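You operate a simulated robot arm through the tools that you are given. There is no shell and no other tool. Be economical: measure what you need, move in short steps, check, and stop when the job is done.

You run a simulated two-armed robot. Do the job below in one go: nothing can be reset, and whatever is moved stays where it is left.

Task
Take the yellow funnel and leave it on the middle shelf of the blue rack. Fetch the wood block from the top of the low platform and set it on the lower shelf of the blue bench. Put the white carton labelled "dowels" from the top of the low platform on the clear patch behind the deep crate and the white carton labelled "springs" on the black gasket there. Fetch the metal block from the top of the low platform and set it in the crate on the orange cart. Take the rings carton and leave it on top of the cream clean air filter. Do these in any order. Set down upright: white carton, rings carton.

Only the result counts: the job must be done as asked and must still hold three seconds after the hand-in. Knocking over, shifting, dropping, spilling or breaking anything else fails it.

Robot
Two 7-joint arms with two-finger parallel grippers on one trunk, on a base that drives. Base frame: it is fixed to the floor where the robot stands at the start and does not move with it; the origin is under the middle of the robot, x ahead of it, y to its left, z up. Lengths are in mm, angles in degrees, forces in N, time in s.
The left shoulder is at the start at [50, 158, 1033], the right one opposite. With the tool pointing down near the work surface each hand reaches from about 100 to 600 mm from the robot's upright axis, wherever it stands, measured 20 degrees to its own side. Places, roughly: black gasket [1750, -1500, 500]; clean air filter (11x11x12 cm) [-6700, 0, 900]; clear patch behind the deep crate [2500, -2400, 500]; crate on the orange cart [1900, -4300, 400]; lower shelf of the blue bench (80x24 cm) [-2140, -1520, 460]; metal block [2750, -2250, 500]; middle shelf of the blue rack [600, 0, 400]; rings carton [-6250, 500, 1000]; white carton [1750, -2250, 500]; wood block (5x8x5 cm) [2300, -1300, 500]; yellow funnel (8x8x10 cm) [500, -200, 800]. Payload 3.91 kg a hand.
Tool frame (each hand has its own): the origin (TCP) lies between the finger pads and is the grasp point; the fingertips stand 30 mm ahead of it; z points along the fingers, y is the line along which they close. Largest opening 110 mm; finger width 20, thickness 10; the body of the gripper, 48 by 112 mm, starts 55 mm behind the TCP.
Orientation is that of the tool frame in the base frame, as a unit quaternion [w, x, y, z]. With the fingers straight down and closing along the base's y, the tool's x points along the base's -x, its y along +y and its z along -z.

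Tools
- The arms move only by the tool send_rows. It takes "left_moves", "right_moves" or both (then of equal length, played together; a hand with none holds still); each is a list of rows, each an object (a shift or turn left out is 0, a gripper value left out holds the last) with "delta_pos": the shift along the base's x, y, z in mm, a list of three; "dr": the turn, a rotation vector about the base's x, y, z in degrees, a list of three; "hand": the finger opening in mm, from 0 to 110. In form: [{"delta_pos": [dx, dy, dz], "dr": [rx, ry, rz], "hand": hand}, ...]. A call has 1 to 20 rows; each row is the pose to reach, as a shift and turn from the pose commanded when the call began. Rows are played at 5 a second. More than 50 mm and 8.6 degrees between two rows, or a gripper value outside its range, and nothing of the call is played. Where a pose cannot be reached the arm comes as near as it can. A force on the tool above 40 N (or 10 N above the force at the start of the call, whichever is more), or a blocked arm, ends the call early, and 0.2 s more pass. The fingers move at their own pace (about 153 mm/s each) and stop on an object; they squeeze with about 21 N. The grip force told is the motor's: it shows also when the fingers shut on nothing. Time passes only in rows, and 0.2 s behind the last, so rows that repeat a pose let the fingers close. It gives the time, the measured TCP pose, the force on the tool (base axes), the opening and the grip force at its end, in the units of the frame above (readings bear some noise), with the torque about the TCP (base axes, N m) and any sound that the robot's microphone picked up.
- Cameras (640 x 400 px; columns grow to the right, rows downward): "scene" is now at [119.3, -35.6, 1167.1]; the picture's right is [-0.39, -0.92, 0.00], its down [-0.56, 0.24, -0.79] and it looks along [0.73, -0.31, -0.61] (base axes); focal length 214 px, centre (320, 200). "left" rides on the left gripper at [72, -17, -103] in its tool frame; the picture's right is [0.23, 0.97, 0.00], its down [-0.76, 0.18, -0.62] and it looks along [-0.61, 0.14, 0.78] (tool axes); focal length 222 px, centre (320, 200). "right" rides on the right gripper at [72, 17, -103] in its tool frame; the picture's right is [-0.23, 0.97, 0.00], its down [-0.76, -0.18, -0.62] and it looks along [-0.61, -0.14, 0.78] (tool axes); focal length 222 px, centre (320, 200). There is no depth. A picture from a camera that has moved, and an enlarged one, comes with that camera's place and axes in the base frame and with its lens.
- capture(camera): a new picture of that camera. It takes no simulated time.
- raise_lower(by): slides the trunk up (or, below 0, down) by that many mm; the arms and the scene camera ride with it, the base frame stays. It gives what a move gives, with no picture.
- base_move(legs): drives the robot by 1 to 6 legs, each [ahead, turn to the left] in mm and degrees, along the robot's own axes; the way and the turn of a leg run together, so that a leg with both is an arc; at most 1500 mm and 180 degrees a leg. The arms and the cameras ride along, it lands a little off, and it stops where it bumps. It gives what a move gives.
- pan_tilt(pan, tilt): turns the head with the scene camera to pan (to the left, within 80 degrees either way) and tilt (down, from -29 to 69), counted from straight ahead of the robot. It gives what a move gives.
- close_up(camera, box): a new picture of the part [left, top, right, bottom] of that camera's present view, enlarged. It takes no simulated time.
- hand_in(): hands the job in; it is judged then, once.

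Go step by step. Nothing tells you exact positions but the pictures and the camera data: compare them with the known pose of the tool, close in by small moves and look again before you grip or let go. The budget is 186 turns and 174 pictures, counting those below and the enlarged ones. Unless the task says otherwise, let go and move clear before handing in.

The tools are called as name(argument=value, ...) on one line, values as JSON. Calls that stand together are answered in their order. send_rows: Moves the arms, as the interface text tells. Its arguments: {"type":"object","properties":{"left_moves":{"type":"array","items":{"type":"object","properties":{"delta_pos":{"type":"array","items":{"type":"number"}},"dr":{"type":"array","items":{"type":"number"}},"hand":{"type":"number"}}}},"right_moves":{"type":"array","items":{"type":"object","properties":{"delta_pos":{"type":"array","items":{"type":"number"}},"dr":{"type":"array","items":{"type":"number"}},"hand":{"type":"number"}}}}},"required":[]} The other tools are called the same way: raise_lower (by) slides the trunk up or down; base_move (legs) drives the base; pan_tilt (pan, tilt) turns the head that bears the scene camera; capture (camera) takes a picture; close_up (camera, box) takes an enlarged picture of a part of a camera's view; hand_in () hands the job in.

At the start:

```text
time_s: 0.0
left_tool_pos: [443.0, 34.2, 1056.6]
left_tcp_rot: [-0.001, 0.0, 1.0, 0.0]
left_force: [-1.0, 0.5, -0.4]
left_torque: [0.0, 0.01, 0.0]
left_opening: 110.0
left_gripper_force: 0.1
right_tool_pos: [368.9, -283.6, 1073.5]
right_tcp_rot: [0.0, 0.0, 1.0, 0.0]
right_force: [0.4, 0.8, 0.7]
right_torque: [0.0, 0.01, 0.0]
right_opening: 110.1
right_gripper_force: 0.1
trunk travel left (down, up): [-275.0, 207.0]
robot x, y, heading: [-0.3, -1.8, 0.2]
head pan, tilt: [-23.1, 37.9]
```

scene: 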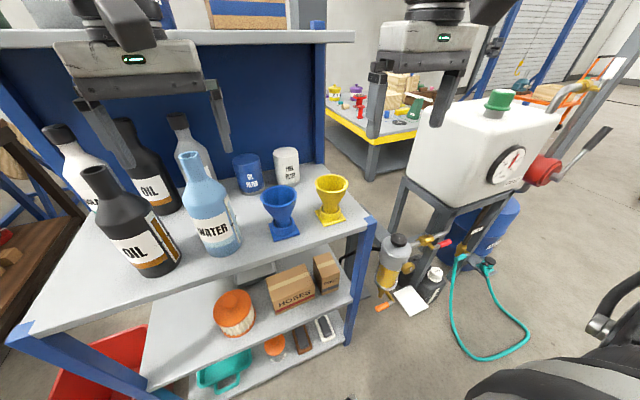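
right: 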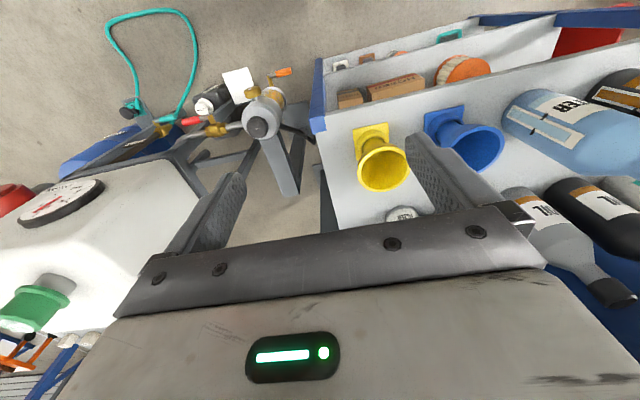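
left: 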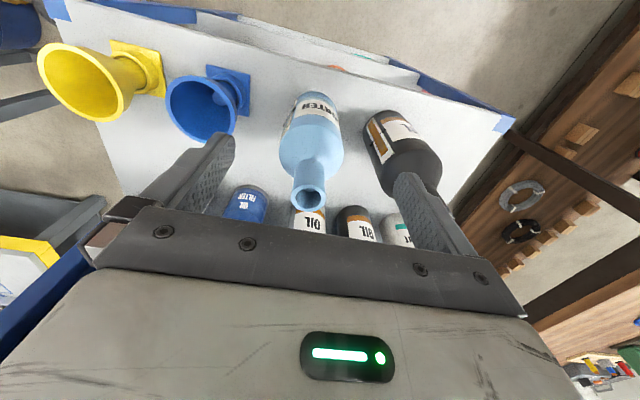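

I see the blue rack with the yellow funnel at the right end of its top shelf. The middle shelf, with the HOSES box, is below it; I'll look closer at both first.

close_up(camera="scene", box=[140, 140, 400, 400])

pan_tilt(pan=0, tilt=60)

capture(camera="scene")

```text
1.54 times, centred on (270, 270) of scene
camera zoom: at [119.3, -35.6, 1167.1], right [-0.39, -0.92, 0.0], down [-0.56, 0.24, -0.79], along [0.73, -0.31, -0.61], focal length 330 px, centre (397, 92)
```

zoom: 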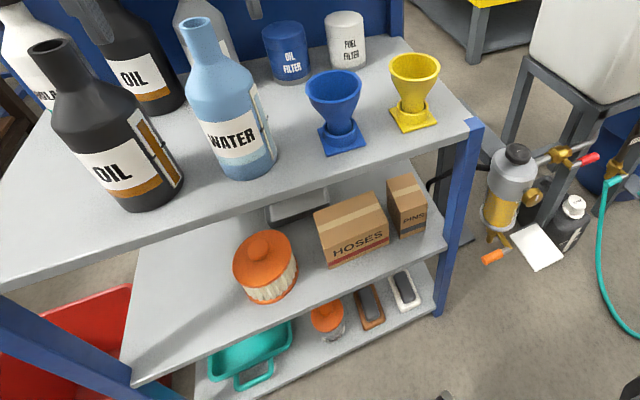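

```text
time_s: 0.9
left_tool_pos: [443.4, 35.2, 1056.5]
left_tcp_rot: [0.0, 0.0, 1.0, 0.0]
left_force: [-0.8, 0.3, -0.7]
left_torque: [0.01, -0.02, 0.02]
left_opening: 109.9
left_gripper_force: 0.1
right_tool_pos: [369.8, -283.3, 1072.0]
right_tcp_rot: [0.0, 0.002, 1.0, 0.0]
right_force: [-0.4, 0.0, -0.4]
right_torque: [0.02, -0.03, 0.0]
right_opening: 109.7
right_gripper_force: 0.0
trunk travel left (down, up): [-275.0, 207.0]
robot x, y, heading: [-2.3, -0.8, 0.1]
head pan, tilt: [0.0, 60.0]
```

```text
169 pictures are left
camera scene: at [106.6, -1.8, 1137.3], right [0.0, -1.0, 0.0], down [-0.87, 0.0, -0.5], along [0.5, 0.0, -0.87], focal length 214 px, centre (320, 200)
```

scene: 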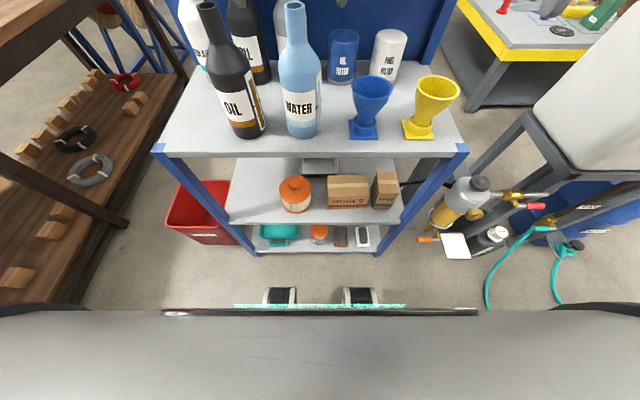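

The head now sees the rack from above: the front edge is near x=413, and the middle shelf is free at its left end (y about 235). I'll zoom in on the funnel and the free spot.

close_up(camera="scene", box=[340, 60, 480, 150])

close_up(camera="scene", box=[140, 140, 420, 260])

close_up(camera="right", box=[300, 80, 480, 220])

```text
4.44 times, centred on (410, 105) of scene
camera zoom: at [106.6, -1.8, 1137.3], right [0.0, -1.0, 0.0], down [-0.87, 0.0, -0.5], along [0.5, 0.0, -0.87], focal length 953 px, centre (-80, 622)
```

zoom: 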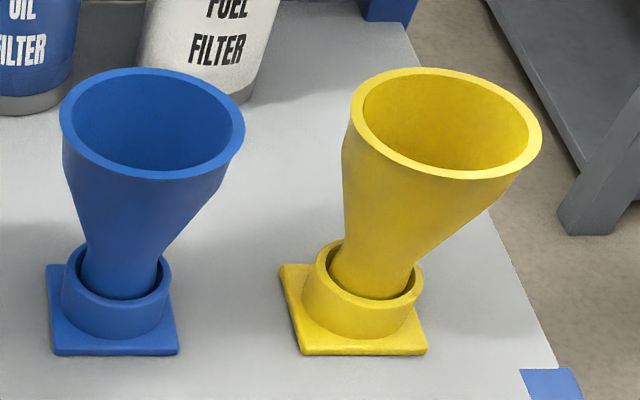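

```text
2.29 times, centred on (280, 200) of scene
camera zoom: at [106.6, -1.8, 1137.3], right [0.0, -1.0, 0.0], down [-0.87, 0.0, -0.5], along [0.5, 0.0, -0.87], focal length 490 px, centre (411, 200)
```

zoom: 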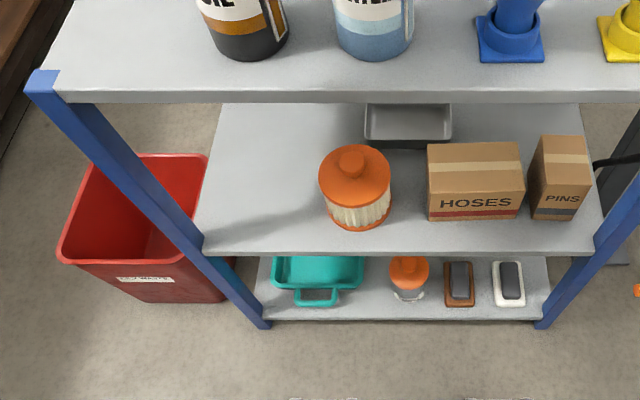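

```text
2.86 times, centred on (390, 150) of right
camera zoom: at [296.6, -265.2, 1176.7], right [0.23, 0.97, 0.0], down [0.76, -0.18, 0.62], along [0.61, -0.14, -0.78], focal length 635 px, centre (120, 343)
```

zoom: 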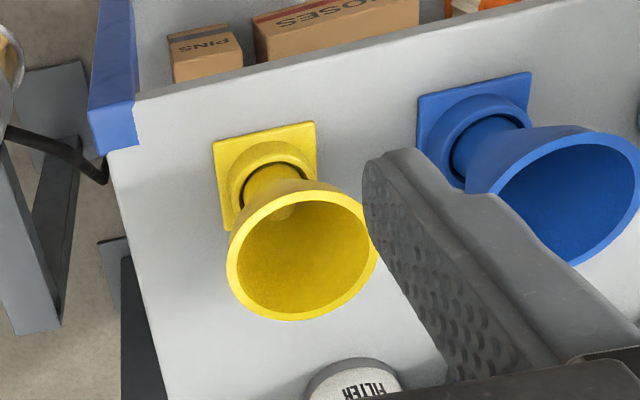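

The funnel's base is centred near (478, -215) on the top at z≈800, and its collar is about 50 mm wide. Before I back off for a near-horizontal grasp, I'll look to both sides.

pan_tilt(pan=-80, tilt=25)

capture(camera="scene")

pan_tilt(pan=80, tilt=25)

capture(camera="scene")

```text
time_s: 2.4
left_tool_pos: [443.5, 34.1, 1056.6]
left_tcp_rot: [0.0, 0.001, 1.0, 0.0]
left_force: [-0.3, -0.4, 0.2]
left_torque: [0.03, 0.02, 0.0]
left_opening: 110.1
left_gripper_force: 0.1
right_tool_pos: [369.5, -282.8, 1073.0]
right_tcp_rot: [0.0, 0.001, 1.0, 0.0]
right_force: [0.2, 0.0, 0.6]
right_torque: [-0.04, 0.01, -0.02]
right_opening: 109.9
right_gripper_force: 0.1
trunk travel left (down, up): [-275.0, 207.0]
robot x, y, heading: [-0.2, 1.4, -0.1]
head pan, tilt: [-80.0, 25.0]
```

```text
165 pictures are left
camera scene: at [56.0, -92.4, 1187.3], right [-0.98, -0.17, 0.0], down [-0.07, 0.42, -0.91], along [0.16, -0.89, -0.42], focal length 214 px, centre (320, 200)
```

scene: 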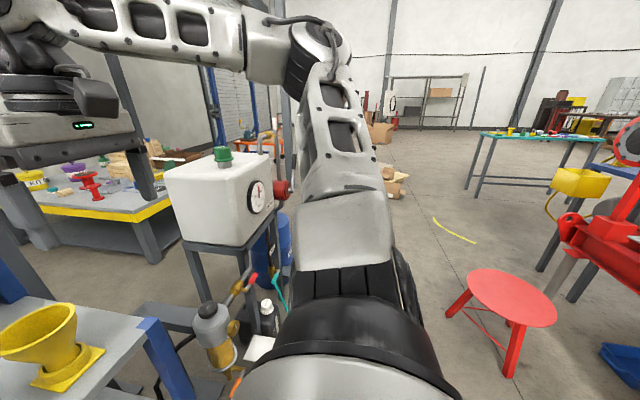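

```text
time_s: 4.9
left_tool_pos: [442.6, 35.3, 1058.2]
left_tcp_rot: [0.001, 0.0, 1.0, 0.0]
left_force: [1.2, 0.4, -0.6]
left_torque: [0.01, 0.01, -0.01]
left_opening: 110.2
left_gripper_force: 0.0
right_tool_pos: [370.1, -283.8, 1073.5]
right_tcp_rot: [0.0, 0.001, 1.0, -0.001]
right_force: [-0.2, 0.2, -0.4]
right_torque: [0.0, 0.02, -0.03]
right_opening: 109.6
right_gripper_force: 0.0
trunk travel left (down, up): [-275.0, 207.0]
robot x, y, heading: [-3.0, -4.5, 0.1]
head pan, tilt: [80.0, 25.0]
```

```text
164 pictures are left
camera scene: at [55.9, 89.0, 1187.3], right [0.98, -0.17, 0.0], down [-0.07, -0.42, -0.91], along [0.16, 0.89, -0.42], focal length 214 px, centre (320, 200)
```

scene: 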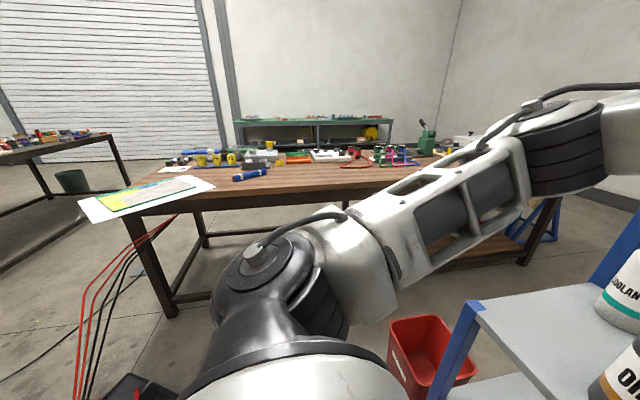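

Both sides are clear enough. I'll back off 180 mm, pitch the right hand up towards the horizontal, then look again.

base_move(legs=[[-180, 0]])

pan_tilt(pan=-15, tilt=42)

send_rows(right_moves=[{"dr": [0, -8, 0], "delta_pos": [10, 6, 0]}, {"dr": [0, -16, 0], "delta_pos": [20, 12, -10]}, {"dr": [0, -24, 0], "delta_pos": [40, 20, -25]}, {"dr": [0, -32, 0], "delta_pos": [60, 28, -40]}, {"dr": [0, -40, 0], "delta_pos": [80, 36, -60]}, {"dr": [0, -48, 0], "delta_pos": [90, 44, -80]}, {"dr": [0, -56, 0], "delta_pos": [100, 52, -100]}, {"dr": [0, -64, 0], "delta_pos": [100, 60, -120]}, {"dr": [0, -70, 0], "delta_pos": [100, 68, -140]}, {"dr": [0, -70, 0], "delta_pos": [100, 68, -140], "hand": 100}])

capture(camera="scene")

capture(camera="right")

```text
time_s: 6.4
left_tool_pos: [265.8, 34.7, 1057.9]
left_tcp_rot: [0.0, 0.0, 1.0, 0.0]
left_force: [-0.5, 0.4, -0.2]
left_torque: [-0.01, -0.04, -0.01]
left_opening: 109.9
left_gripper_force: 0.1
right_tool_pos: [191.5, -284.5, 1073.3]
right_tcp_rot: [0.0, 0.001, 1.0, 0.0]
right_force: [0.0, -0.2, 0.3]
right_torque: [-0.03, -0.03, -0.01]
right_opening: 109.8
right_gripper_force: 0.1
trunk travel left (down, up): [-275.0, 207.0]
robot x, y, heading: [-179.9, 1.0, 0.1]
head pan, tilt: [80.0, 25.0]
```

```text
time_s: 8.1
left_tool_pos: [266.6, 35.2, 1057.4]
left_tcp_rot: [0.001, 0.0, 1.0, 0.0]
left_force: [0.1, 0.3, -0.3]
left_torque: [-0.03, 0.01, -0.03]
left_opening: 110.1
left_gripper_force: 0.0
right_tool_pos: [191.6, -284.2, 1073.4]
right_tcp_rot: [0.0, 0.001, 1.0, 0.0]
right_force: [0.4, 0.3, 0.0]
right_torque: [0.01, 0.04, 0.03]
right_opening: 110.2
right_gripper_force: 0.0
trunk travel left (down, up): [-275.0, 207.0]
robot x, y, heading: [-174.8, 0.8, 0.1]
head pan, tilt: [-15.0, 42.0]
```

```text
time_s: 10.3
left_tool_pos: [266.1, 34.9, 1056.8]
left_tcp_rot: [0.0, 0.0, 1.0, -0.001]
left_force: [0.2, -0.6, -0.1]
left_torque: [-0.03, 0.0, 0.02]
left_opening: 110.0
left_gripper_force: 0.1
right_tool_pos: [290.7, -218.6, 943.5]
right_tcp_rot: [0.552, 0.001, 0.834, 0.0]
right_force: [-0.2, -0.2, 1.0]
right_torque: [0.0, -0.04, 0.05]
right_opening: 99.8
right_gripper_force: 0.0
right hand out of reach, approached as far as the arm can: row 9, 10
trunk travel left (down, up): [-275.0, 207.0]
robot x, y, heading: [-177.6, -1.0, 0.1]
head pan, tilt: [-15.0, 42.0]
```

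```text
163 pictures are left
camera scene: at [-56.6, -23.4, 1161.0], right [-0.26, -0.97, 0.0], down [-0.65, 0.17, -0.74], along [0.72, -0.19, -0.67], focal length 214 px, centre (320, 200)
```

scene: 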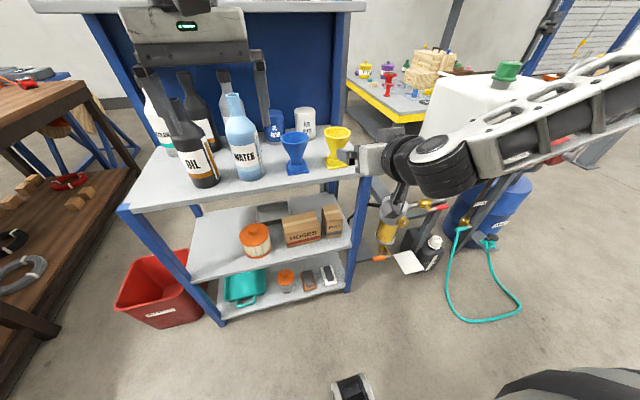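

```text
162 pictures are left
camera right: at [167.5, -200.0, 916.9], right [0.09, 0.97, 0.21], down [-0.28, -0.18, 0.94], along [0.96, -0.14, 0.25], focal length 222 px, centre (320, 200)
```

right: 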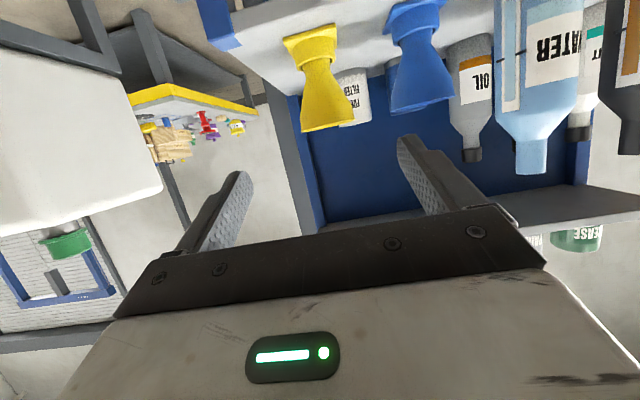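

The right hand is at (291, -219, 943), nearly level, and the funnel base again works out at (478, -216). I'll lower the hand in front of the rack and advance partway.

send_rows(right_moves=[{"delta_pos": [0, 0, -40], "hand": 90}, {"delta_pos": [0, 0, -80]}, {"delta_pos": [10, 0, -107]}, {"delta_pos": [50, 0, -107]}, {"delta_pos": [80, 0, -107]}, {"delta_pos": [80, 0, -107]}])

capture(camera="scene")

capture(camera="right")

```text
time_s: 11.7
left_tool_pos: [266.1, 35.1, 1057.2]
left_tcp_rot: [-0.001, 0.0, 1.0, 0.0]
left_force: [0.1, -0.4, -0.2]
left_torque: [0.01, -0.01, 0.0]
left_opening: 109.9
left_gripper_force: 0.1
right_tool_pos: [386.1, -195.6, 880.5]
right_tcp_rot: [0.54, 0.004, 0.842, -0.005]
right_force: [0.7, -0.1, -0.4]
right_torque: [0.01, 0.0, 0.0]
right_opening: 89.8
right_gripper_force: 0.1
right hand out of reach, approached as far as the arm can: row 1, 2, 3, 4, 5, 6
trunk travel left (down, up): [-275.0, 207.0]
robot x, y, heading: [-177.9, -0.9, 0.2]
head pan, tilt: [-15.0, 42.0]
```

```text
161 pictures are left
camera scene: at [-56.6, -23.4, 1161.1], right [-0.26, -0.97, 0.0], down [-0.65, 0.17, -0.74], along [0.72, -0.19, -0.67], focal length 214 px, centre (320, 200)
```

scene: 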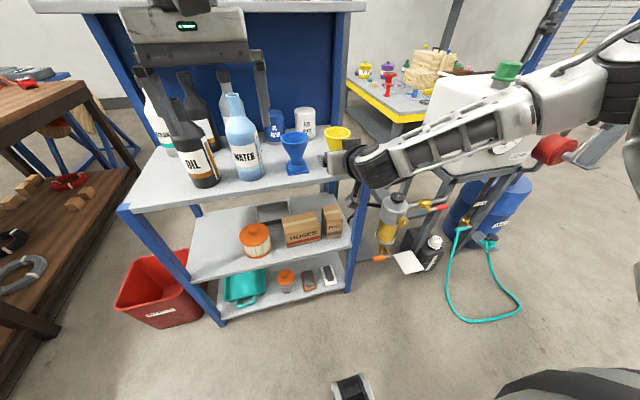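

```text
160 pictures are left
camera right: at [261.8, -176.2, 857.7], right [0.11, 0.97, 0.2], down [-0.25, -0.17, 0.95], along [0.96, -0.15, 0.22], focal length 222 px, centre (320, 200)
```

right: 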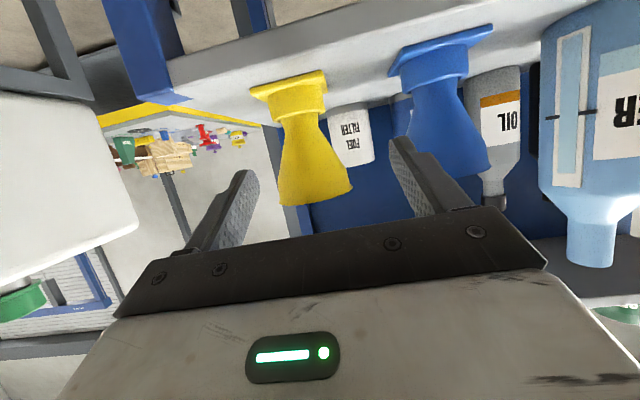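

The arm can't get that low at this trunk height. I'll pull back and up, slide the trunk down, and try again from there.

send_rows(right_moves=[{"delta_pos": [-20, 0, 30]}, {"delta_pos": [-40, 0, 70]}, {"delta_pos": [-50, 0, 110]}, {"delta_pos": [-50, 0, 150]}, {"delta_pos": [-50, 0, 160]}])

raise_lower(by=-150)

send_rows(right_moves=[{"delta_pos": [0, 0, 0]}, {"delta_pos": [30, 0, 0]}, {"delta_pos": [50, 0, 0]}])

capture(camera="scene")

```text
time_s: 12.9
left_tool_pos: [265.2, 34.8, 1056.7]
left_tcp_rot: [0.0, 0.0, 1.0, 0.0]
left_force: [-0.6, 0.4, 0.9]
left_torque: [-0.01, 0.01, 0.02]
left_opening: 110.1
left_gripper_force: 0.2
right_tool_pos: [335.9, -197.2, 1039.8]
right_tcp_rot: [0.552, 0.0, 0.834, 0.001]
right_force: [0.1, -0.3, 0.4]
right_torque: [0.02, 0.0, -0.01]
right_opening: 90.2
right_gripper_force: 0.1
trunk travel left (down, up): [-275.0, 207.0]
robot x, y, heading: [-176.1, -0.6, 0.3]
head pan, tilt: [-15.0, 42.0]
```

```text
time_s: 14.6
left_tool_pos: [266.7, 33.8, 907.3]
left_tcp_rot: [0.0, 0.0, 1.0, -0.001]
left_force: [0.6, -0.1, -0.6]
left_torque: [-0.01, 0.01, -0.03]
left_opening: 109.7
left_gripper_force: 0.1
right_tool_pos: [335.5, -197.4, 889.2]
right_tcp_rot: [0.552, 0.0, 0.834, 0.001]
right_force: [0.2, -0.5, -0.1]
right_torque: [0.03, 0.0, 0.0]
right_opening: 89.9
right_gripper_force: 0.0
trunk travel left (down, up): [-125.0, 357.0]
robot x, y, heading: [-179.3, 0.5, -0.2]
head pan, tilt: [-15.0, 42.0]
```

```text
time_s: 15.4
left_tool_pos: [266.4, 34.4, 907.6]
left_tcp_rot: [0.0, 0.0, 1.0, 0.0]
left_force: [-0.4, -0.5, 1.3]
left_torque: [0.01, 0.0, 0.03]
left_opening: 110.0
left_gripper_force: 0.0
right_tool_pos: [385.1, -197.3, 887.9]
right_tcp_rot: [0.552, 0.001, 0.834, 0.0]
right_force: [0.1, 0.0, 0.2]
right_torque: [0.02, 0.02, -0.05]
right_opening: 90.1
right_gripper_force: 0.0
trunk travel left (down, up): [-125.0, 357.0]
robot x, y, heading: [-180.9, 3.2, -0.1]
head pan, tilt: [-15.0, 42.0]
```

```text
159 pictures are left
camera scene: at [-56.6, -23.4, 1011.0], right [-0.26, -0.97, 0.0], down [-0.65, 0.17, -0.74], along [0.72, -0.19, -0.67], focal length 214 px, centre (320, 200)
```

scene: 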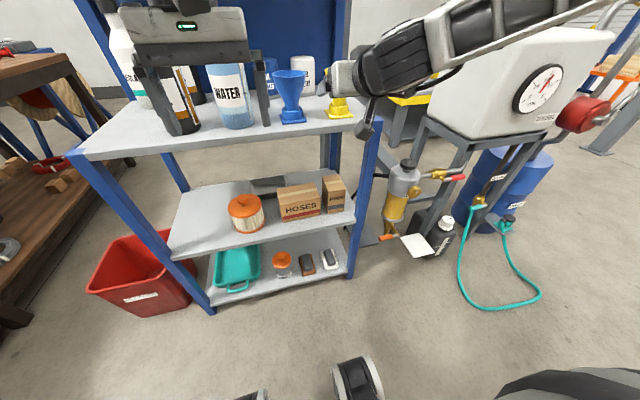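

The commanded pose now equals the measured one (385, -197, 888). Next I'll align to y=-215 and drop to z≈829 short of the edge, then look.

send_rows(right_moves=[{"delta_pos": [-12, -18, -30]}, {"delta_pos": [-12, -18, -58]}, {"delta_pos": [-12, -18, -58]}])

close_up(camera="scene", box=[260, 50, 400, 138])

capture(camera="right")

```text
time_s: 16.2
left_tool_pos: [265.8, 33.7, 907.2]
left_tcp_rot: [0.0, -0.001, 1.0, 0.0]
left_force: [0.8, -0.2, 1.0]
left_torque: [0.01, 0.0, 0.01]
left_opening: 110.2
left_gripper_force: 0.0
right_tool_pos: [375.6, -216.0, 831.0]
right_tcp_rot: [0.552, 0.001, 0.834, 0.0]
right_force: [-0.6, 0.8, 0.2]
right_torque: [0.0, -0.03, 0.0]
right_opening: 89.9
right_gripper_force: 0.0
trunk travel left (down, up): [-125.0, 357.0]
robot x, y, heading: [-179.4, -0.2, 0.0]
head pan, tilt: [-15.0, 42.0]
```

```text
4.55 times, centred on (330, 94) of scene
camera zoom: at [-56.6, -23.4, 1011.1], right [-0.26, -0.97, 0.0], down [-0.65, 0.17, -0.74], along [0.72, -0.19, -0.67], focal length 975 px, centre (274, 682)
```

zoom: 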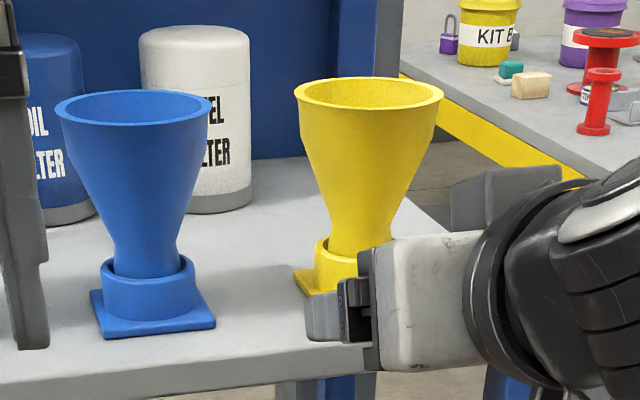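

```text
157 pictures are left
camera right: at [250.8, -197.6, 805.2], right [0.09, 0.97, 0.21], down [-0.28, -0.18, 0.94], along [0.96, -0.14, 0.25], focal length 222 px, centre (320, 200)
```

right: 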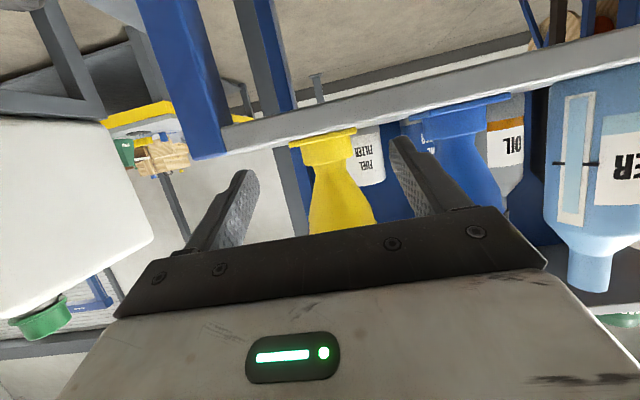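

The funnel base lines up at y≈-214. I'll advance to x≈464 and close on the collar.

send_rows(right_moves=[{"delta_pos": [30, 2, -1]}, {"delta_pos": [60, 2, -2]}, {"delta_pos": [89, 2, -3]}, {"delta_pos": [89, 2, -3]}])

close_up(camera="scene", box=[260, 50, 400, 138])

capture(camera="right")

```text
time_s: 17.2
left_tool_pos: [266.0, 35.0, 907.5]
left_tcp_rot: [-0.001, 0.0, 1.0, 0.0]
left_force: [0.6, 0.2, 0.6]
left_torque: [0.0, -0.01, 0.0]
left_opening: 110.2
left_gripper_force: 0.1
right_tool_pos: [463.4, -215.4, 827.1]
right_tcp_rot: [0.551, 0.0, 0.834, 0.001]
right_force: [0.3, 0.4, 0.2]
right_torque: [-0.03, -0.01, -0.01]
right_opening: 90.0
right_gripper_force: 0.1
trunk travel left (down, up): [-125.0, 357.0]
robot x, y, heading: [-180.4, -1.4, -0.2]
head pan, tilt: [-15.0, 42.0]
```

```text
4.55 times, centred on (330, 94) of scene
camera zoom: at [-56.6, -23.4, 1011.0], right [-0.26, -0.97, 0.0], down [-0.65, 0.17, -0.74], along [0.72, -0.19, -0.67], focal length 975 px, centre (274, 682)
```

zoom: 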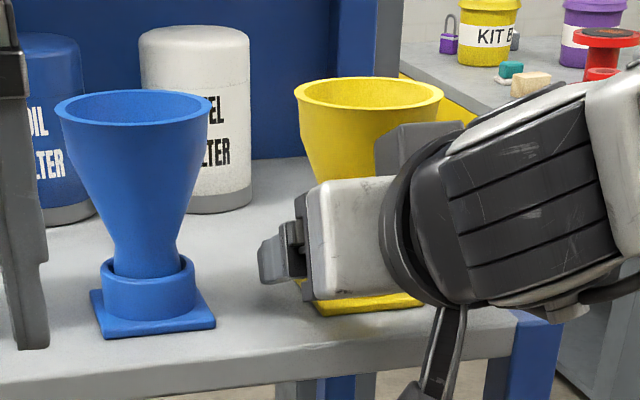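

```text
155 pictures are left
camera right: at [339.6, -196.4, 801.7], right [0.09, 0.97, 0.21], down [-0.28, -0.18, 0.94], along [0.96, -0.14, 0.25], focal length 222 px, centre (320, 200)
```

right: 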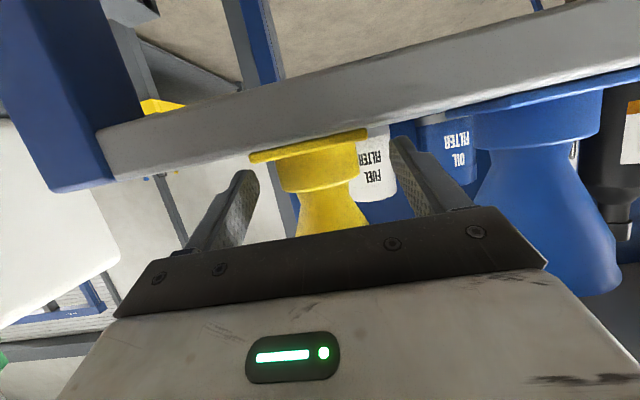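

The fingers straddle the collar just above the plate. I'll close on it, then lift a little.

send_rows(right_moves=[{"hand": 20}, {"hand": 20}, {"hand": 20}, {"hand": 20}, {"hand": 20}])

send_rows(right_moves=[{"delta_pos": [0, 0, 15]}, {"delta_pos": [0, 0, 35]}, {"delta_pos": [0, 0, 35]}])

close_up(camera="scene", box=[260, 50, 400, 138])

capture(camera="right")

```text
time_s: 18.4
left_tool_pos: [266.4, 34.6, 906.2]
left_tcp_rot: [0.0, 0.001, 1.0, 0.0]
left_force: [-0.1, -0.5, 0.6]
left_torque: [0.01, -0.03, 0.02]
left_opening: 110.0
left_gripper_force: 0.1
right_tool_pos: [462.6, -214.5, 827.6]
right_tcp_rot: [0.552, 0.001, 0.834, 0.001]
right_force: [2.0, -1.7, 0.0]
right_torque: [-0.28, 0.14, -0.4]
right_opening: 50.7
right_gripper_force: 45.0
trunk travel left (down, up): [-125.0, 357.0]
robot x, y, heading: [-178.2, 5.2, 0.1]
head pan, tilt: [-15.0, 42.0]
```

```text
time_s: 18.9
left_tool_pos: [269.7, 36.2, 904.9]
left_tcp_rot: [-0.002, -0.001, 1.0, 0.0]
left_force: [-0.1, 0.5, 0.5]
left_torque: [-0.03, -0.02, -0.02]
left_opening: 110.1
left_gripper_force: 0.1
right_tool_pos: [463.3, -214.9, 828.5]
right_tcp_rot: [0.538, 0.0, 0.843, 0.0]
right_force: [24.3, 3.4, -17.0]
right_torque: [0.38, -1.38, -0.18]
right_opening: 50.6
right_gripper_force: 44.6
trunk travel left (down, up): [-125.0, 357.0]
robot x, y, heading: [-176.6, -2.1, 0.0]
head pan, tilt: [-15.0, 42.0]
stopped in row 2 (right hand): the force on the tool passed its limit at 48 N (the readings are from after the stop); the commanded pose is now the measured one
```

```text
4.55 times, centred on (330, 94) of scene
camera zoom: at [-53.3, -23.3, 1010.5], right [-0.26, -0.97, 0.0], down [-0.65, 0.17, -0.74], along [0.72, -0.19, -0.67], focal length 975 px, centre (274, 682)
```

zoom: 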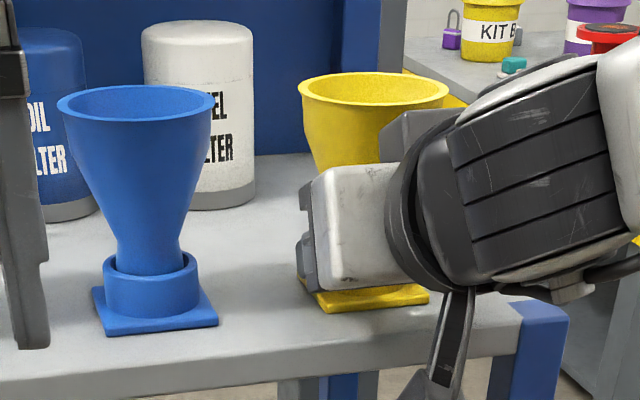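

```text
153 pictures are left
camera right: at [338.9, -197.3, 806.5], right [0.1, 0.97, 0.21], down [-0.24, -0.18, 0.95], along [0.96, -0.14, 0.22], focal length 222 px, centre (320, 200)
```

right: 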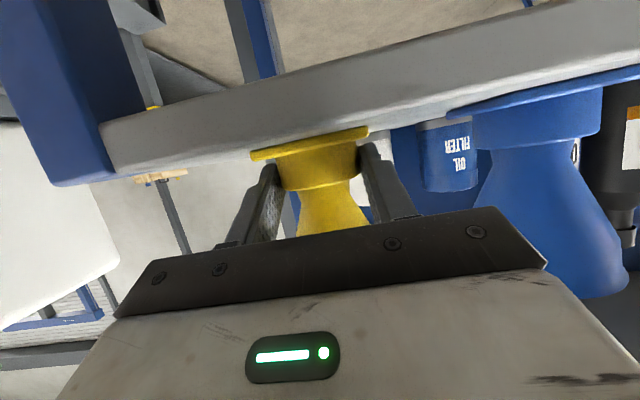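

The lift stopped on force although the funnel is barely off its place. I suspect either the elbow against the white machine or a snag, so I'll look right before pulling more.

pan_tilt(pan=-65, tilt=35)

capture(camera="scene")

capture(camera="left")

```text
time_s: 20.1
left_tool_pos: [270.2, 34.6, 905.0]
left_tcp_rot: [-0.003, 0.0, 1.0, 0.0]
left_force: [0.8, 0.1, 0.5]
left_torque: [0.0, -0.02, 0.0]
left_opening: 110.1
left_gripper_force: 0.1
right_tool_pos: [463.1, -214.5, 828.6]
right_tcp_rot: [0.537, 0.0, 0.843, 0.0]
right_force: [37.3, 4.5, -21.2]
right_torque: [0.15, 0.05, -0.57]
right_opening: 50.5
right_gripper_force: 45.4
trunk travel left (down, up): [-125.0, 357.0]
robot x, y, heading: [-179.4, 1.1, -0.0]
head pan, tilt: [-65.0, 35.0]
```

```text
152 pictures are left
camera scene: at [-95.8, -81.6, 1021.0], right [-0.91, -0.42, 0.0], down [-0.25, 0.52, -0.82], along [0.34, -0.74, -0.58], focal length 214 px, centre (320, 200)
```

scene: 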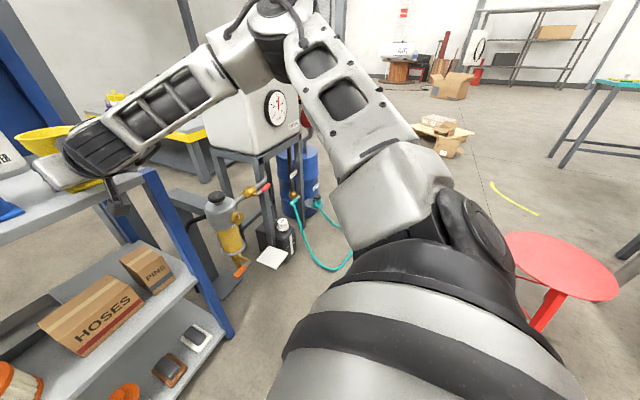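

```text
151 pictures are left
camera left: at [198.3, 17.9, 1008.4], right [-0.23, 0.97, 0.0], down [0.77, 0.18, 0.62], along [0.6, 0.14, -0.79], focal length 222 px, centre (320, 200)
```

left: 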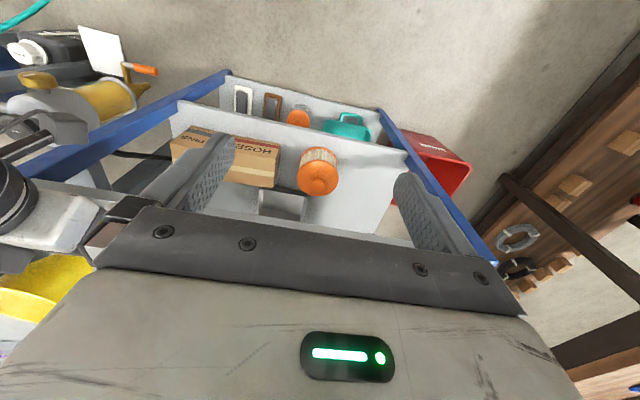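

The elbow looks free, and the force (along the fingers) passes right through the grip. I'll open the fingers to see whether it vanishes and whether the funnel has shifted.

send_rows(right_moves=[{"hand": 60}, {"hand": 60}, {"hand": 60}])

capture(camera="right")

close_up(camera="scene", box=[0, 80, 160, 220])

```text
time_s: 20.9
left_tool_pos: [266.2, 35.3, 906.7]
left_tcp_rot: [0.0, 0.001, 1.0, 0.0]
left_force: [0.7, -0.1, 0.1]
left_torque: [0.01, 0.0, 0.03]
left_opening: 110.1
left_gripper_force: 0.1
right_tool_pos: [459.6, -214.7, 834.0]
right_tcp_rot: [0.54, -0.001, 0.841, 0.001]
right_force: [0.3, 0.5, 0.0]
right_torque: [-0.02, 0.03, 0.0]
right_opening: 59.9
right_gripper_force: 0.0
trunk travel left (down, up): [-125.0, 357.0]
robot x, y, heading: [-176.2, -2.4, -0.3]
head pan, tilt: [-65.0, 35.0]
```

```text
150 pictures are left
camera right: at [336.0, -197.0, 810.8], right [0.09, 0.97, 0.21], down [-0.25, -0.18, 0.95], along [0.96, -0.14, 0.23], focal length 222 px, centre (320, 200)
```

right: 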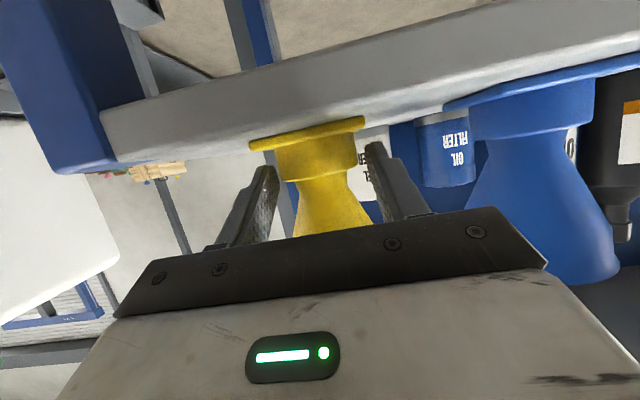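

```text
2.86 times, centred on (80, 150) of scene
camera zoom: at [-100.0, -81.4, 1021.6], right [-0.91, -0.42, 0.0], down [-0.24, 0.52, -0.82], along [0.35, -0.74, -0.57], focal length 613 px, centre (1006, 343)
```

zoom: 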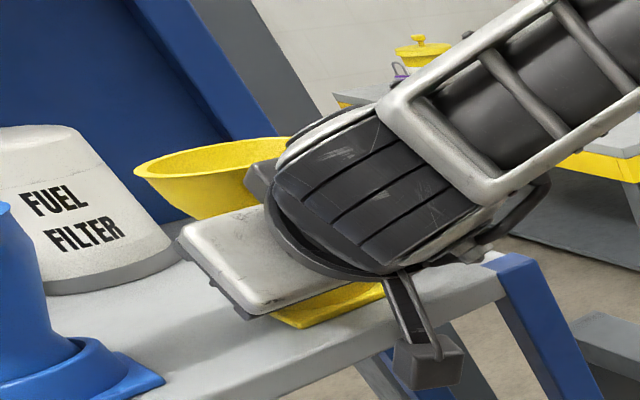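

So the square base with the collar is a fixed holder and the funnel itself sits in it: nothing moved on release. I'll grip the neck above the collar instead, 15 mm higher, and pull it straight up.

send_rows(right_moves=[{"hand": 76}, {"delta_pos": [0, 0, 8], "hand": 76}, {"delta_pos": [0, -1, 16]}, {"delta_pos": [0, -1, 16]}])

send_rows(right_moves=[{"hand": 15}, {"hand": 15}, {"hand": 15}, {"hand": 15}, {"hand": 15}])

capture(camera="right")

```text
time_s: 21.9
left_tool_pos: [267.5, 35.2, 908.3]
left_tcp_rot: [0.0, 0.0, 1.0, 0.0]
left_force: [0.2, -0.4, 0.3]
left_torque: [0.01, -0.01, -0.02]
left_opening: 110.2
left_gripper_force: 0.1
right_tool_pos: [460.4, -215.8, 849.8]
right_tcp_rot: [0.54, -0.001, 0.842, 0.0]
right_force: [-0.3, 0.0, -0.8]
right_torque: [0.02, 0.01, 0.02]
right_opening: 76.0
right_gripper_force: 0.0
trunk travel left (down, up): [-125.0, 357.0]
robot x, y, heading: [-177.3, 1.3, 0.2]
head pan, tilt: [-65.0, 35.0]
```

```text
time_s: 23.1
left_tool_pos: [266.8, 35.1, 905.6]
left_tcp_rot: [0.001, -0.001, 1.0, 0.0]
left_force: [0.1, 0.1, 0.2]
left_torque: [-0.01, -0.02, 0.0]
left_opening: 110.0
left_gripper_force: 0.1
right_tool_pos: [458.4, -215.5, 849.0]
right_tcp_rot: [0.541, -0.001, 0.841, 0.0]
right_force: [0.0, -0.5, 1.1]
right_torque: [0.0, -0.02, -0.01]
right_opening: 50.0
right_gripper_force: 20.6
trunk travel left (down, up): [-125.0, 357.0]
robot x, y, heading: [-179.7, 2.5, -0.2]
head pan, tilt: [-65.0, 35.0]
```

```text
148 pictures are left
camera right: at [335.7, -197.9, 826.8], right [0.09, 0.97, 0.21], down [-0.25, -0.18, 0.95], along [0.96, -0.14, 0.23], focal length 222 px, centre (320, 200)
```

right: 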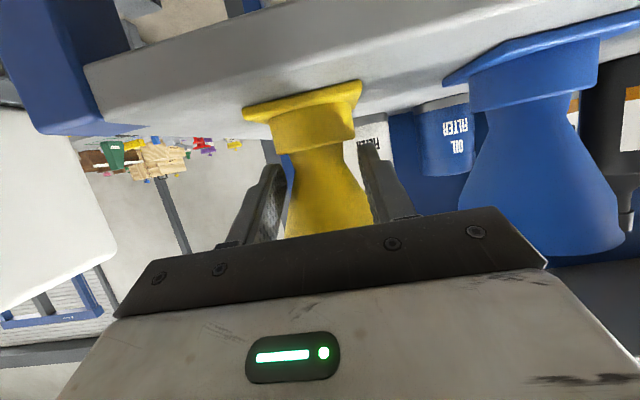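

It's gripped at 50 mm on the lower cone with no side load. Lifting straight up.

send_rows(right_moves=[{"delta_pos": [0, 0, 10]}, {"delta_pos": [0, 0, 25]}, {"delta_pos": [0, 0, 45]}, {"delta_pos": [0, 0, 65]}, {"delta_pos": [0, 0, 65]}])

capture(camera="right")

pan_tilt(pan=-15, tilt=35)

capture(camera="scene")

```text
time_s: 24.3
left_tool_pos: [265.9, 34.8, 907.9]
left_tcp_rot: [0.0, 0.0, 1.0, 0.0]
left_force: [-0.2, -0.4, -0.3]
left_torque: [0.0, 0.0, 0.0]
left_opening: 110.1
left_gripper_force: 0.1
right_tool_pos: [458.8, -216.5, 915.2]
right_tcp_rot: [0.541, -0.001, 0.841, 0.0]
right_force: [-0.1, 0.2, -1.4]
right_torque: [-0.02, -0.01, 0.01]
right_opening: 49.9
right_gripper_force: 20.7
trunk travel left (down, up): [-125.0, 357.0]
robot x, y, heading: [-175.4, -0.7, -0.1]
head pan, tilt: [-65.0, 35.0]
```

```text
147 pictures are left
camera right: at [335.3, -197.6, 891.8], right [0.09, 0.97, 0.21], down [-0.25, -0.18, 0.95], along [0.96, -0.14, 0.23], focal length 222 px, centre (320, 200)
```

right: 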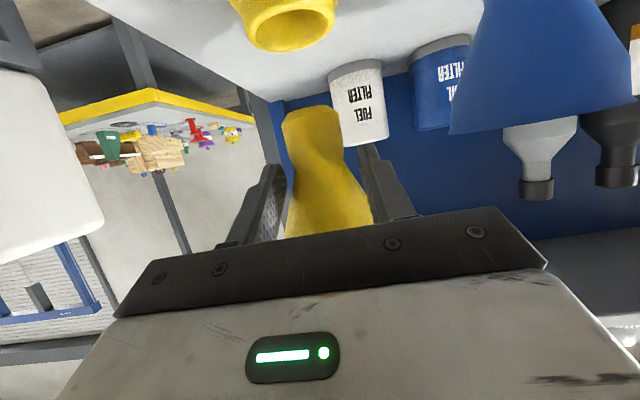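

```text
time_s: 25.5
left_tool_pos: [267.0, 35.3, 907.6]
left_tcp_rot: [0.0, -0.001, 1.0, 0.0]
left_force: [-0.2, 0.1, -0.5]
left_torque: [-0.02, -0.04, 0.01]
left_opening: 109.9
left_gripper_force: 0.0
right_tool_pos: [460.1, -215.4, 914.1]
right_tcp_rot: [0.541, -0.001, 0.841, 0.0]
right_force: [0.0, -0.2, -0.2]
right_torque: [-0.02, 0.0, 0.01]
right_opening: 49.6
right_gripper_force: 21.1
trunk travel left (down, up): [-125.0, 357.0]
robot x, y, heading: [-175.0, 0.6, -0.0]
head pan, tilt: [-15.0, 35.0]
```

```text
146 pictures are left
camera scene: at [-52.1, -24.4, 1021.5], right [-0.26, -0.97, 0.0], down [-0.55, 0.15, -0.82], along [0.79, -0.21, -0.57], focal length 214 px, centre (320, 200)
```

scene: 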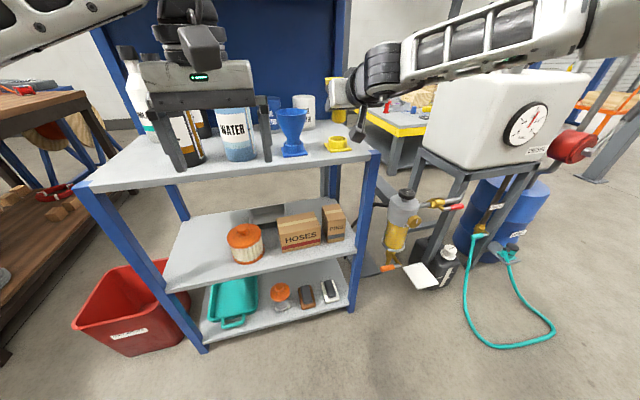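

The funnel is out of its holder and firmly held. I'll retract, back off and swing round so the right hand faces the free left end of the middle shelf.

send_rows(right_moves=[{"delta_pos": [-40, 0, 10]}, {"delta_pos": [-80, 0, 10]}, {"delta_pos": [-100, 0, 10]}, {"delta_pos": [-100, 0, 10]}])

base_move(legs=[[-350, 0], [0, 47], [323, 0], [0, -32]])

raise_lower(by=-120)

capture(camera="scene")

capture(camera="right")

```text
time_s: 26.5
left_tool_pos: [266.6, 35.3, 906.7]
left_tcp_rot: [0.0, 0.0, 1.0, 0.0]
left_force: [-1.4, 0.1, -0.5]
left_torque: [-0.01, 0.0, -0.02]
left_opening: 110.0
left_gripper_force: 0.0
right_tool_pos: [359.1, -217.6, 924.5]
right_tcp_rot: [0.541, -0.001, 0.841, 0.0]
right_force: [0.1, -0.3, -0.4]
right_torque: [-0.03, 0.0, 0.0]
right_opening: 49.6
right_gripper_force: 21.5
trunk travel left (down, up): [-125.0, 357.0]
robot x, y, heading: [-176.0, 0.4, -0.2]
head pan, tilt: [-15.0, 35.0]
```

```text
time_s: 28.3
left_tool_pos: [12.0, 31.9, 907.7]
left_tcp_rot: [0.0, 0.003, 1.0, 0.0]
left_force: [0.5, -0.1, -0.9]
left_torque: [-0.01, 0.02, 0.01]
left_opening: 110.0
left_gripper_force: 0.1
right_tool_pos: [102.2, -220.2, 926.7]
right_tcp_rot: [0.541, 0.0, 0.841, 0.0]
right_force: [-0.3, 0.3, -0.9]
right_torque: [0.01, 0.03, 0.03]
right_opening: 49.4
right_gripper_force: 20.9
trunk travel left (down, up): [-125.0, 357.0]
robot x, y, heading: [-431.9, -9.1, 0.8]
head pan, tilt: [-15.0, 35.0]
stopped in leg 1: the robot was blocked; the commanded pose is now the measured one
```

```text
time_s: 29.8
left_tool_pos: [11.5, 32.4, 788.2]
left_tcp_rot: [0.0, 0.001, 1.0, 0.0]
left_force: [0.7, 0.5, 0.6]
left_torque: [0.02, 0.0, -0.01]
left_opening: 110.0
left_gripper_force: 0.1
right_tool_pos: [102.7, -218.6, 805.0]
right_tcp_rot: [0.542, -0.002, 0.84, 0.0]
right_force: [0.4, 0.0, -0.3]
right_torque: [0.01, 0.02, -0.01]
right_opening: 49.3
right_gripper_force: 20.5
trunk travel left (down, up): [-5.0, 477.0]
robot x, y, heading: [-436.2, -9.9, 1.0]
head pan, tilt: [-15.0, 35.0]
```

```text
145 pictures are left
camera scene: at [-306.9, -30.2, 901.6], right [-0.24, -0.97, 0.0], down [-0.56, 0.14, -0.82], along [0.79, -0.2, -0.57], focal length 214 px, centre (320, 200)
```

scene: 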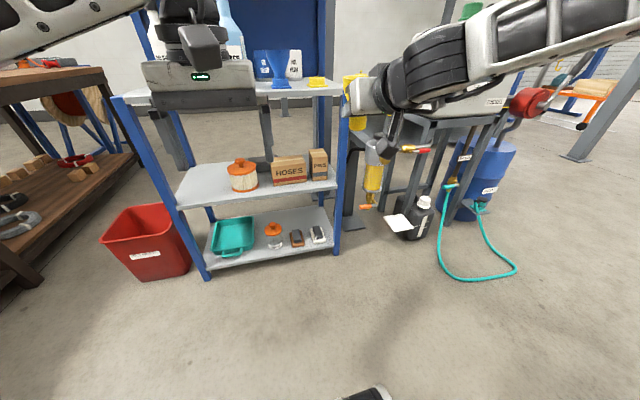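

```text
144 pictures are left
camera right: at [-20.6, -200.4, 782.7], right [0.09, 0.97, 0.21], down [-0.25, -0.18, 0.95], along [0.96, -0.14, 0.23], focal length 222 px, centre (320, 200)
```

right: 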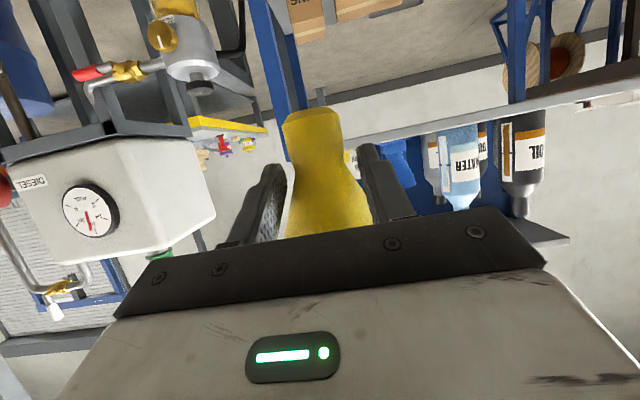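

I bumped something behind at x≈-432. I'll pull forward a little, turn left, and look back to see what it was.

base_move(legs=[[80, 0], [0, 50]])

pan_tilt(pan=80, tilt=35)

capture(camera="scene")

```text
time_s: 33.1
left_tool_pos: [-105.8, 362.9, 786.3]
left_tcp_rot: [0.001, -0.428, 0.904, 0.001]
left_force: [0.1, 0.1, 0.0]
left_torque: [-0.01, 0.02, 0.02]
left_opening: 109.8
left_gripper_force: 0.1
right_tool_pos: [147.1, 276.0, 805.8]
right_tcp_rot: [0.49, -0.361, 0.759, 0.231]
right_force: [-0.1, 1.3, 0.4]
right_torque: [0.0, 0.05, -0.02]
right_opening: 49.1
right_gripper_force: 20.8
trunk travel left (down, up): [-5.0, 477.0]
robot x, y, heading: [-357.7, -4.5, 51.7]
head pan, tilt: [-15.0, 35.0]
```

```text
time_s: 34.8
left_tool_pos: [-106.0, 362.8, 789.2]
left_tcp_rot: [0.0, -0.428, 0.904, 0.0]
left_force: [1.0, 0.2, 0.4]
left_torque: [0.01, 0.02, 0.01]
left_opening: 110.1
left_gripper_force: 0.1
right_tool_pos: [147.3, 275.4, 805.2]
right_tcp_rot: [0.489, -0.362, 0.759, 0.232]
right_force: [-0.5, 0.2, -1.0]
right_torque: [-0.02, 0.03, 0.01]
right_opening: 48.5
right_gripper_force: 21.2
trunk travel left (down, up): [-5.0, 477.0]
robot x, y, heading: [-355.4, -4.9, 51.8]
head pan, tilt: [80.0, 35.0]
```

```text
143 pictures are left
camera scene: at [-389.5, 89.8, 901.6], right [0.75, 0.66, 0.0], down [0.38, -0.43, -0.82], along [-0.54, 0.61, -0.57], focal length 214 px, centre (320, 200)
```

scene: 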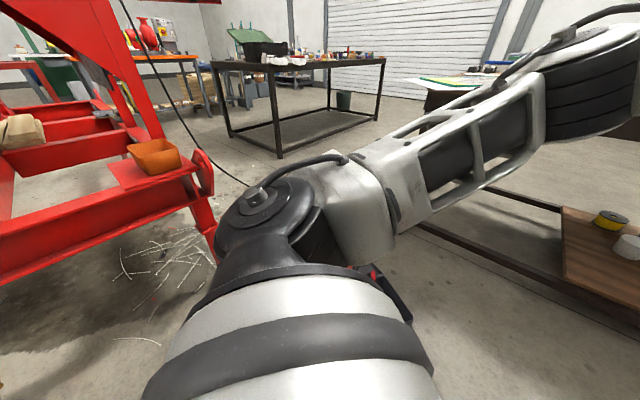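

What I bumped is the heavy red press; the press and the cup on it are undisturbed. Now I'll drive over to face the left end of the rack.

base_move(legs=[[0, 22], [288, 0], [0, -59]])

pan_tilt(pan=-5, tilt=35)

capture(camera="scene")

capture(camera="right")

```text
time_s: 38.1
left_tool_pos: [-200.6, 655.3, 787.6]
left_tcp_rot: [0.001, -0.596, 0.803, 0.0]
left_force: [0.8, 0.0, 0.6]
left_torque: [-0.02, 0.03, 0.02]
left_opening: 110.0
left_gripper_force: 0.0
right_tool_pos: [67.2, 671.1, 805.1]
right_tcp_rot: [0.435, -0.502, 0.675, 0.322]
right_force: [-0.2, -0.8, -1.0]
right_torque: [-0.03, -0.01, 0.02]
right_opening: 48.3
right_gripper_force: 20.6
trunk travel left (down, up): [-5.0, 477.0]
robot x, y, heading: [-275.2, 212.3, 74.2]
head pan, tilt: [80.0, 35.0]
stopped in leg 2: the robot was blocked; the commanded pose is now the measured one
```

```text
time_s: 39.7
left_tool_pos: [-200.0, 655.8, 787.3]
left_tcp_rot: [0.0, -0.596, 0.803, 0.0]
left_force: [-0.2, 0.6, 0.0]
left_torque: [-0.02, 0.0, -0.01]
left_opening: 109.9
left_gripper_force: 0.1
right_tool_pos: [66.8, 670.9, 805.6]
right_tcp_rot: [0.434, -0.502, 0.675, 0.323]
right_force: [0.0, -0.2, 0.0]
right_torque: [-0.03, 0.03, -0.01]
right_opening: 48.2
right_gripper_force: 21.3
trunk travel left (down, up): [-5.0, 477.0]
robot x, y, heading: [-274.4, 211.4, 74.4]
head pan, tilt: [-5.0, 35.0]
```

```text
142 pictures are left
camera scene: at [-232.0, 334.0, 901.5], right [0.94, -0.35, 0.0], down [-0.2, -0.54, -0.82], along [0.29, 0.77, -0.57], focal length 214 px, centre (320, 200)
```

scene: 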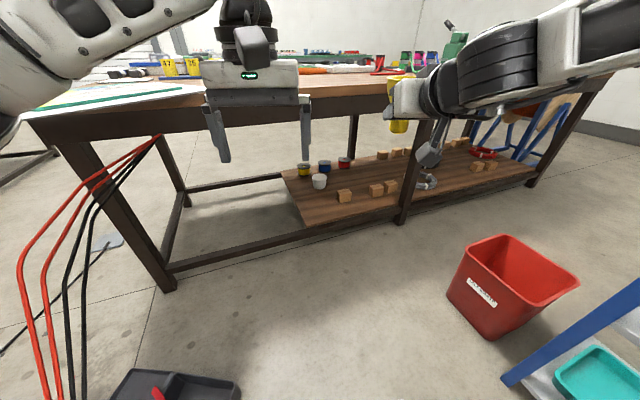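

```text
141 pictures are left
camera right: at [15.0, 558.3, 782.5], right [-0.91, 0.37, 0.21], down [0.1, -0.29, 0.95], along [0.41, 0.88, 0.23], focal length 222 px, centre (320, 200)
```

right: 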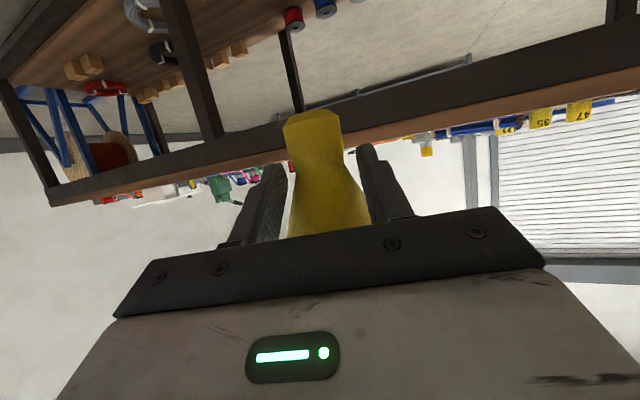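

I was blocked again, perhaps by the black box with cables on the floor to the left. I'll look down at it.

pan_tilt(pan=30, tilt=65)

capture(camera="scene")

```text
time_s: 40.7
left_tool_pos: [-199.9, 655.1, 788.2]
left_tcp_rot: [0.0, -0.595, 0.803, 0.001]
left_force: [0.1, -0.3, 0.0]
left_torque: [0.0, -0.01, 0.0]
left_opening: 110.0
left_gripper_force: 0.0
right_tool_pos: [66.8, 671.2, 805.6]
right_tcp_rot: [0.434, -0.503, 0.674, 0.323]
right_force: [0.3, -0.8, -1.3]
right_torque: [-0.03, -0.01, -0.01]
right_opening: 47.9
right_gripper_force: 20.6
trunk travel left (down, up): [-5.0, 477.0]
robot x, y, heading: [-275.1, 218.2, 74.2]
head pan, tilt: [30.0, 65.0]
```

```text
140 pictures are left
camera scene: at [-278.1, 310.6, 861.7], right [0.97, 0.25, 0.0], down [0.22, -0.88, -0.42], along [-0.1, 0.41, -0.91], focal length 214 px, centre (320, 200)
```

scene: 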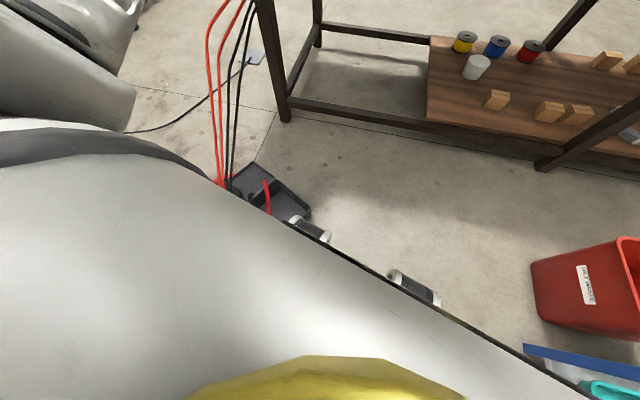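

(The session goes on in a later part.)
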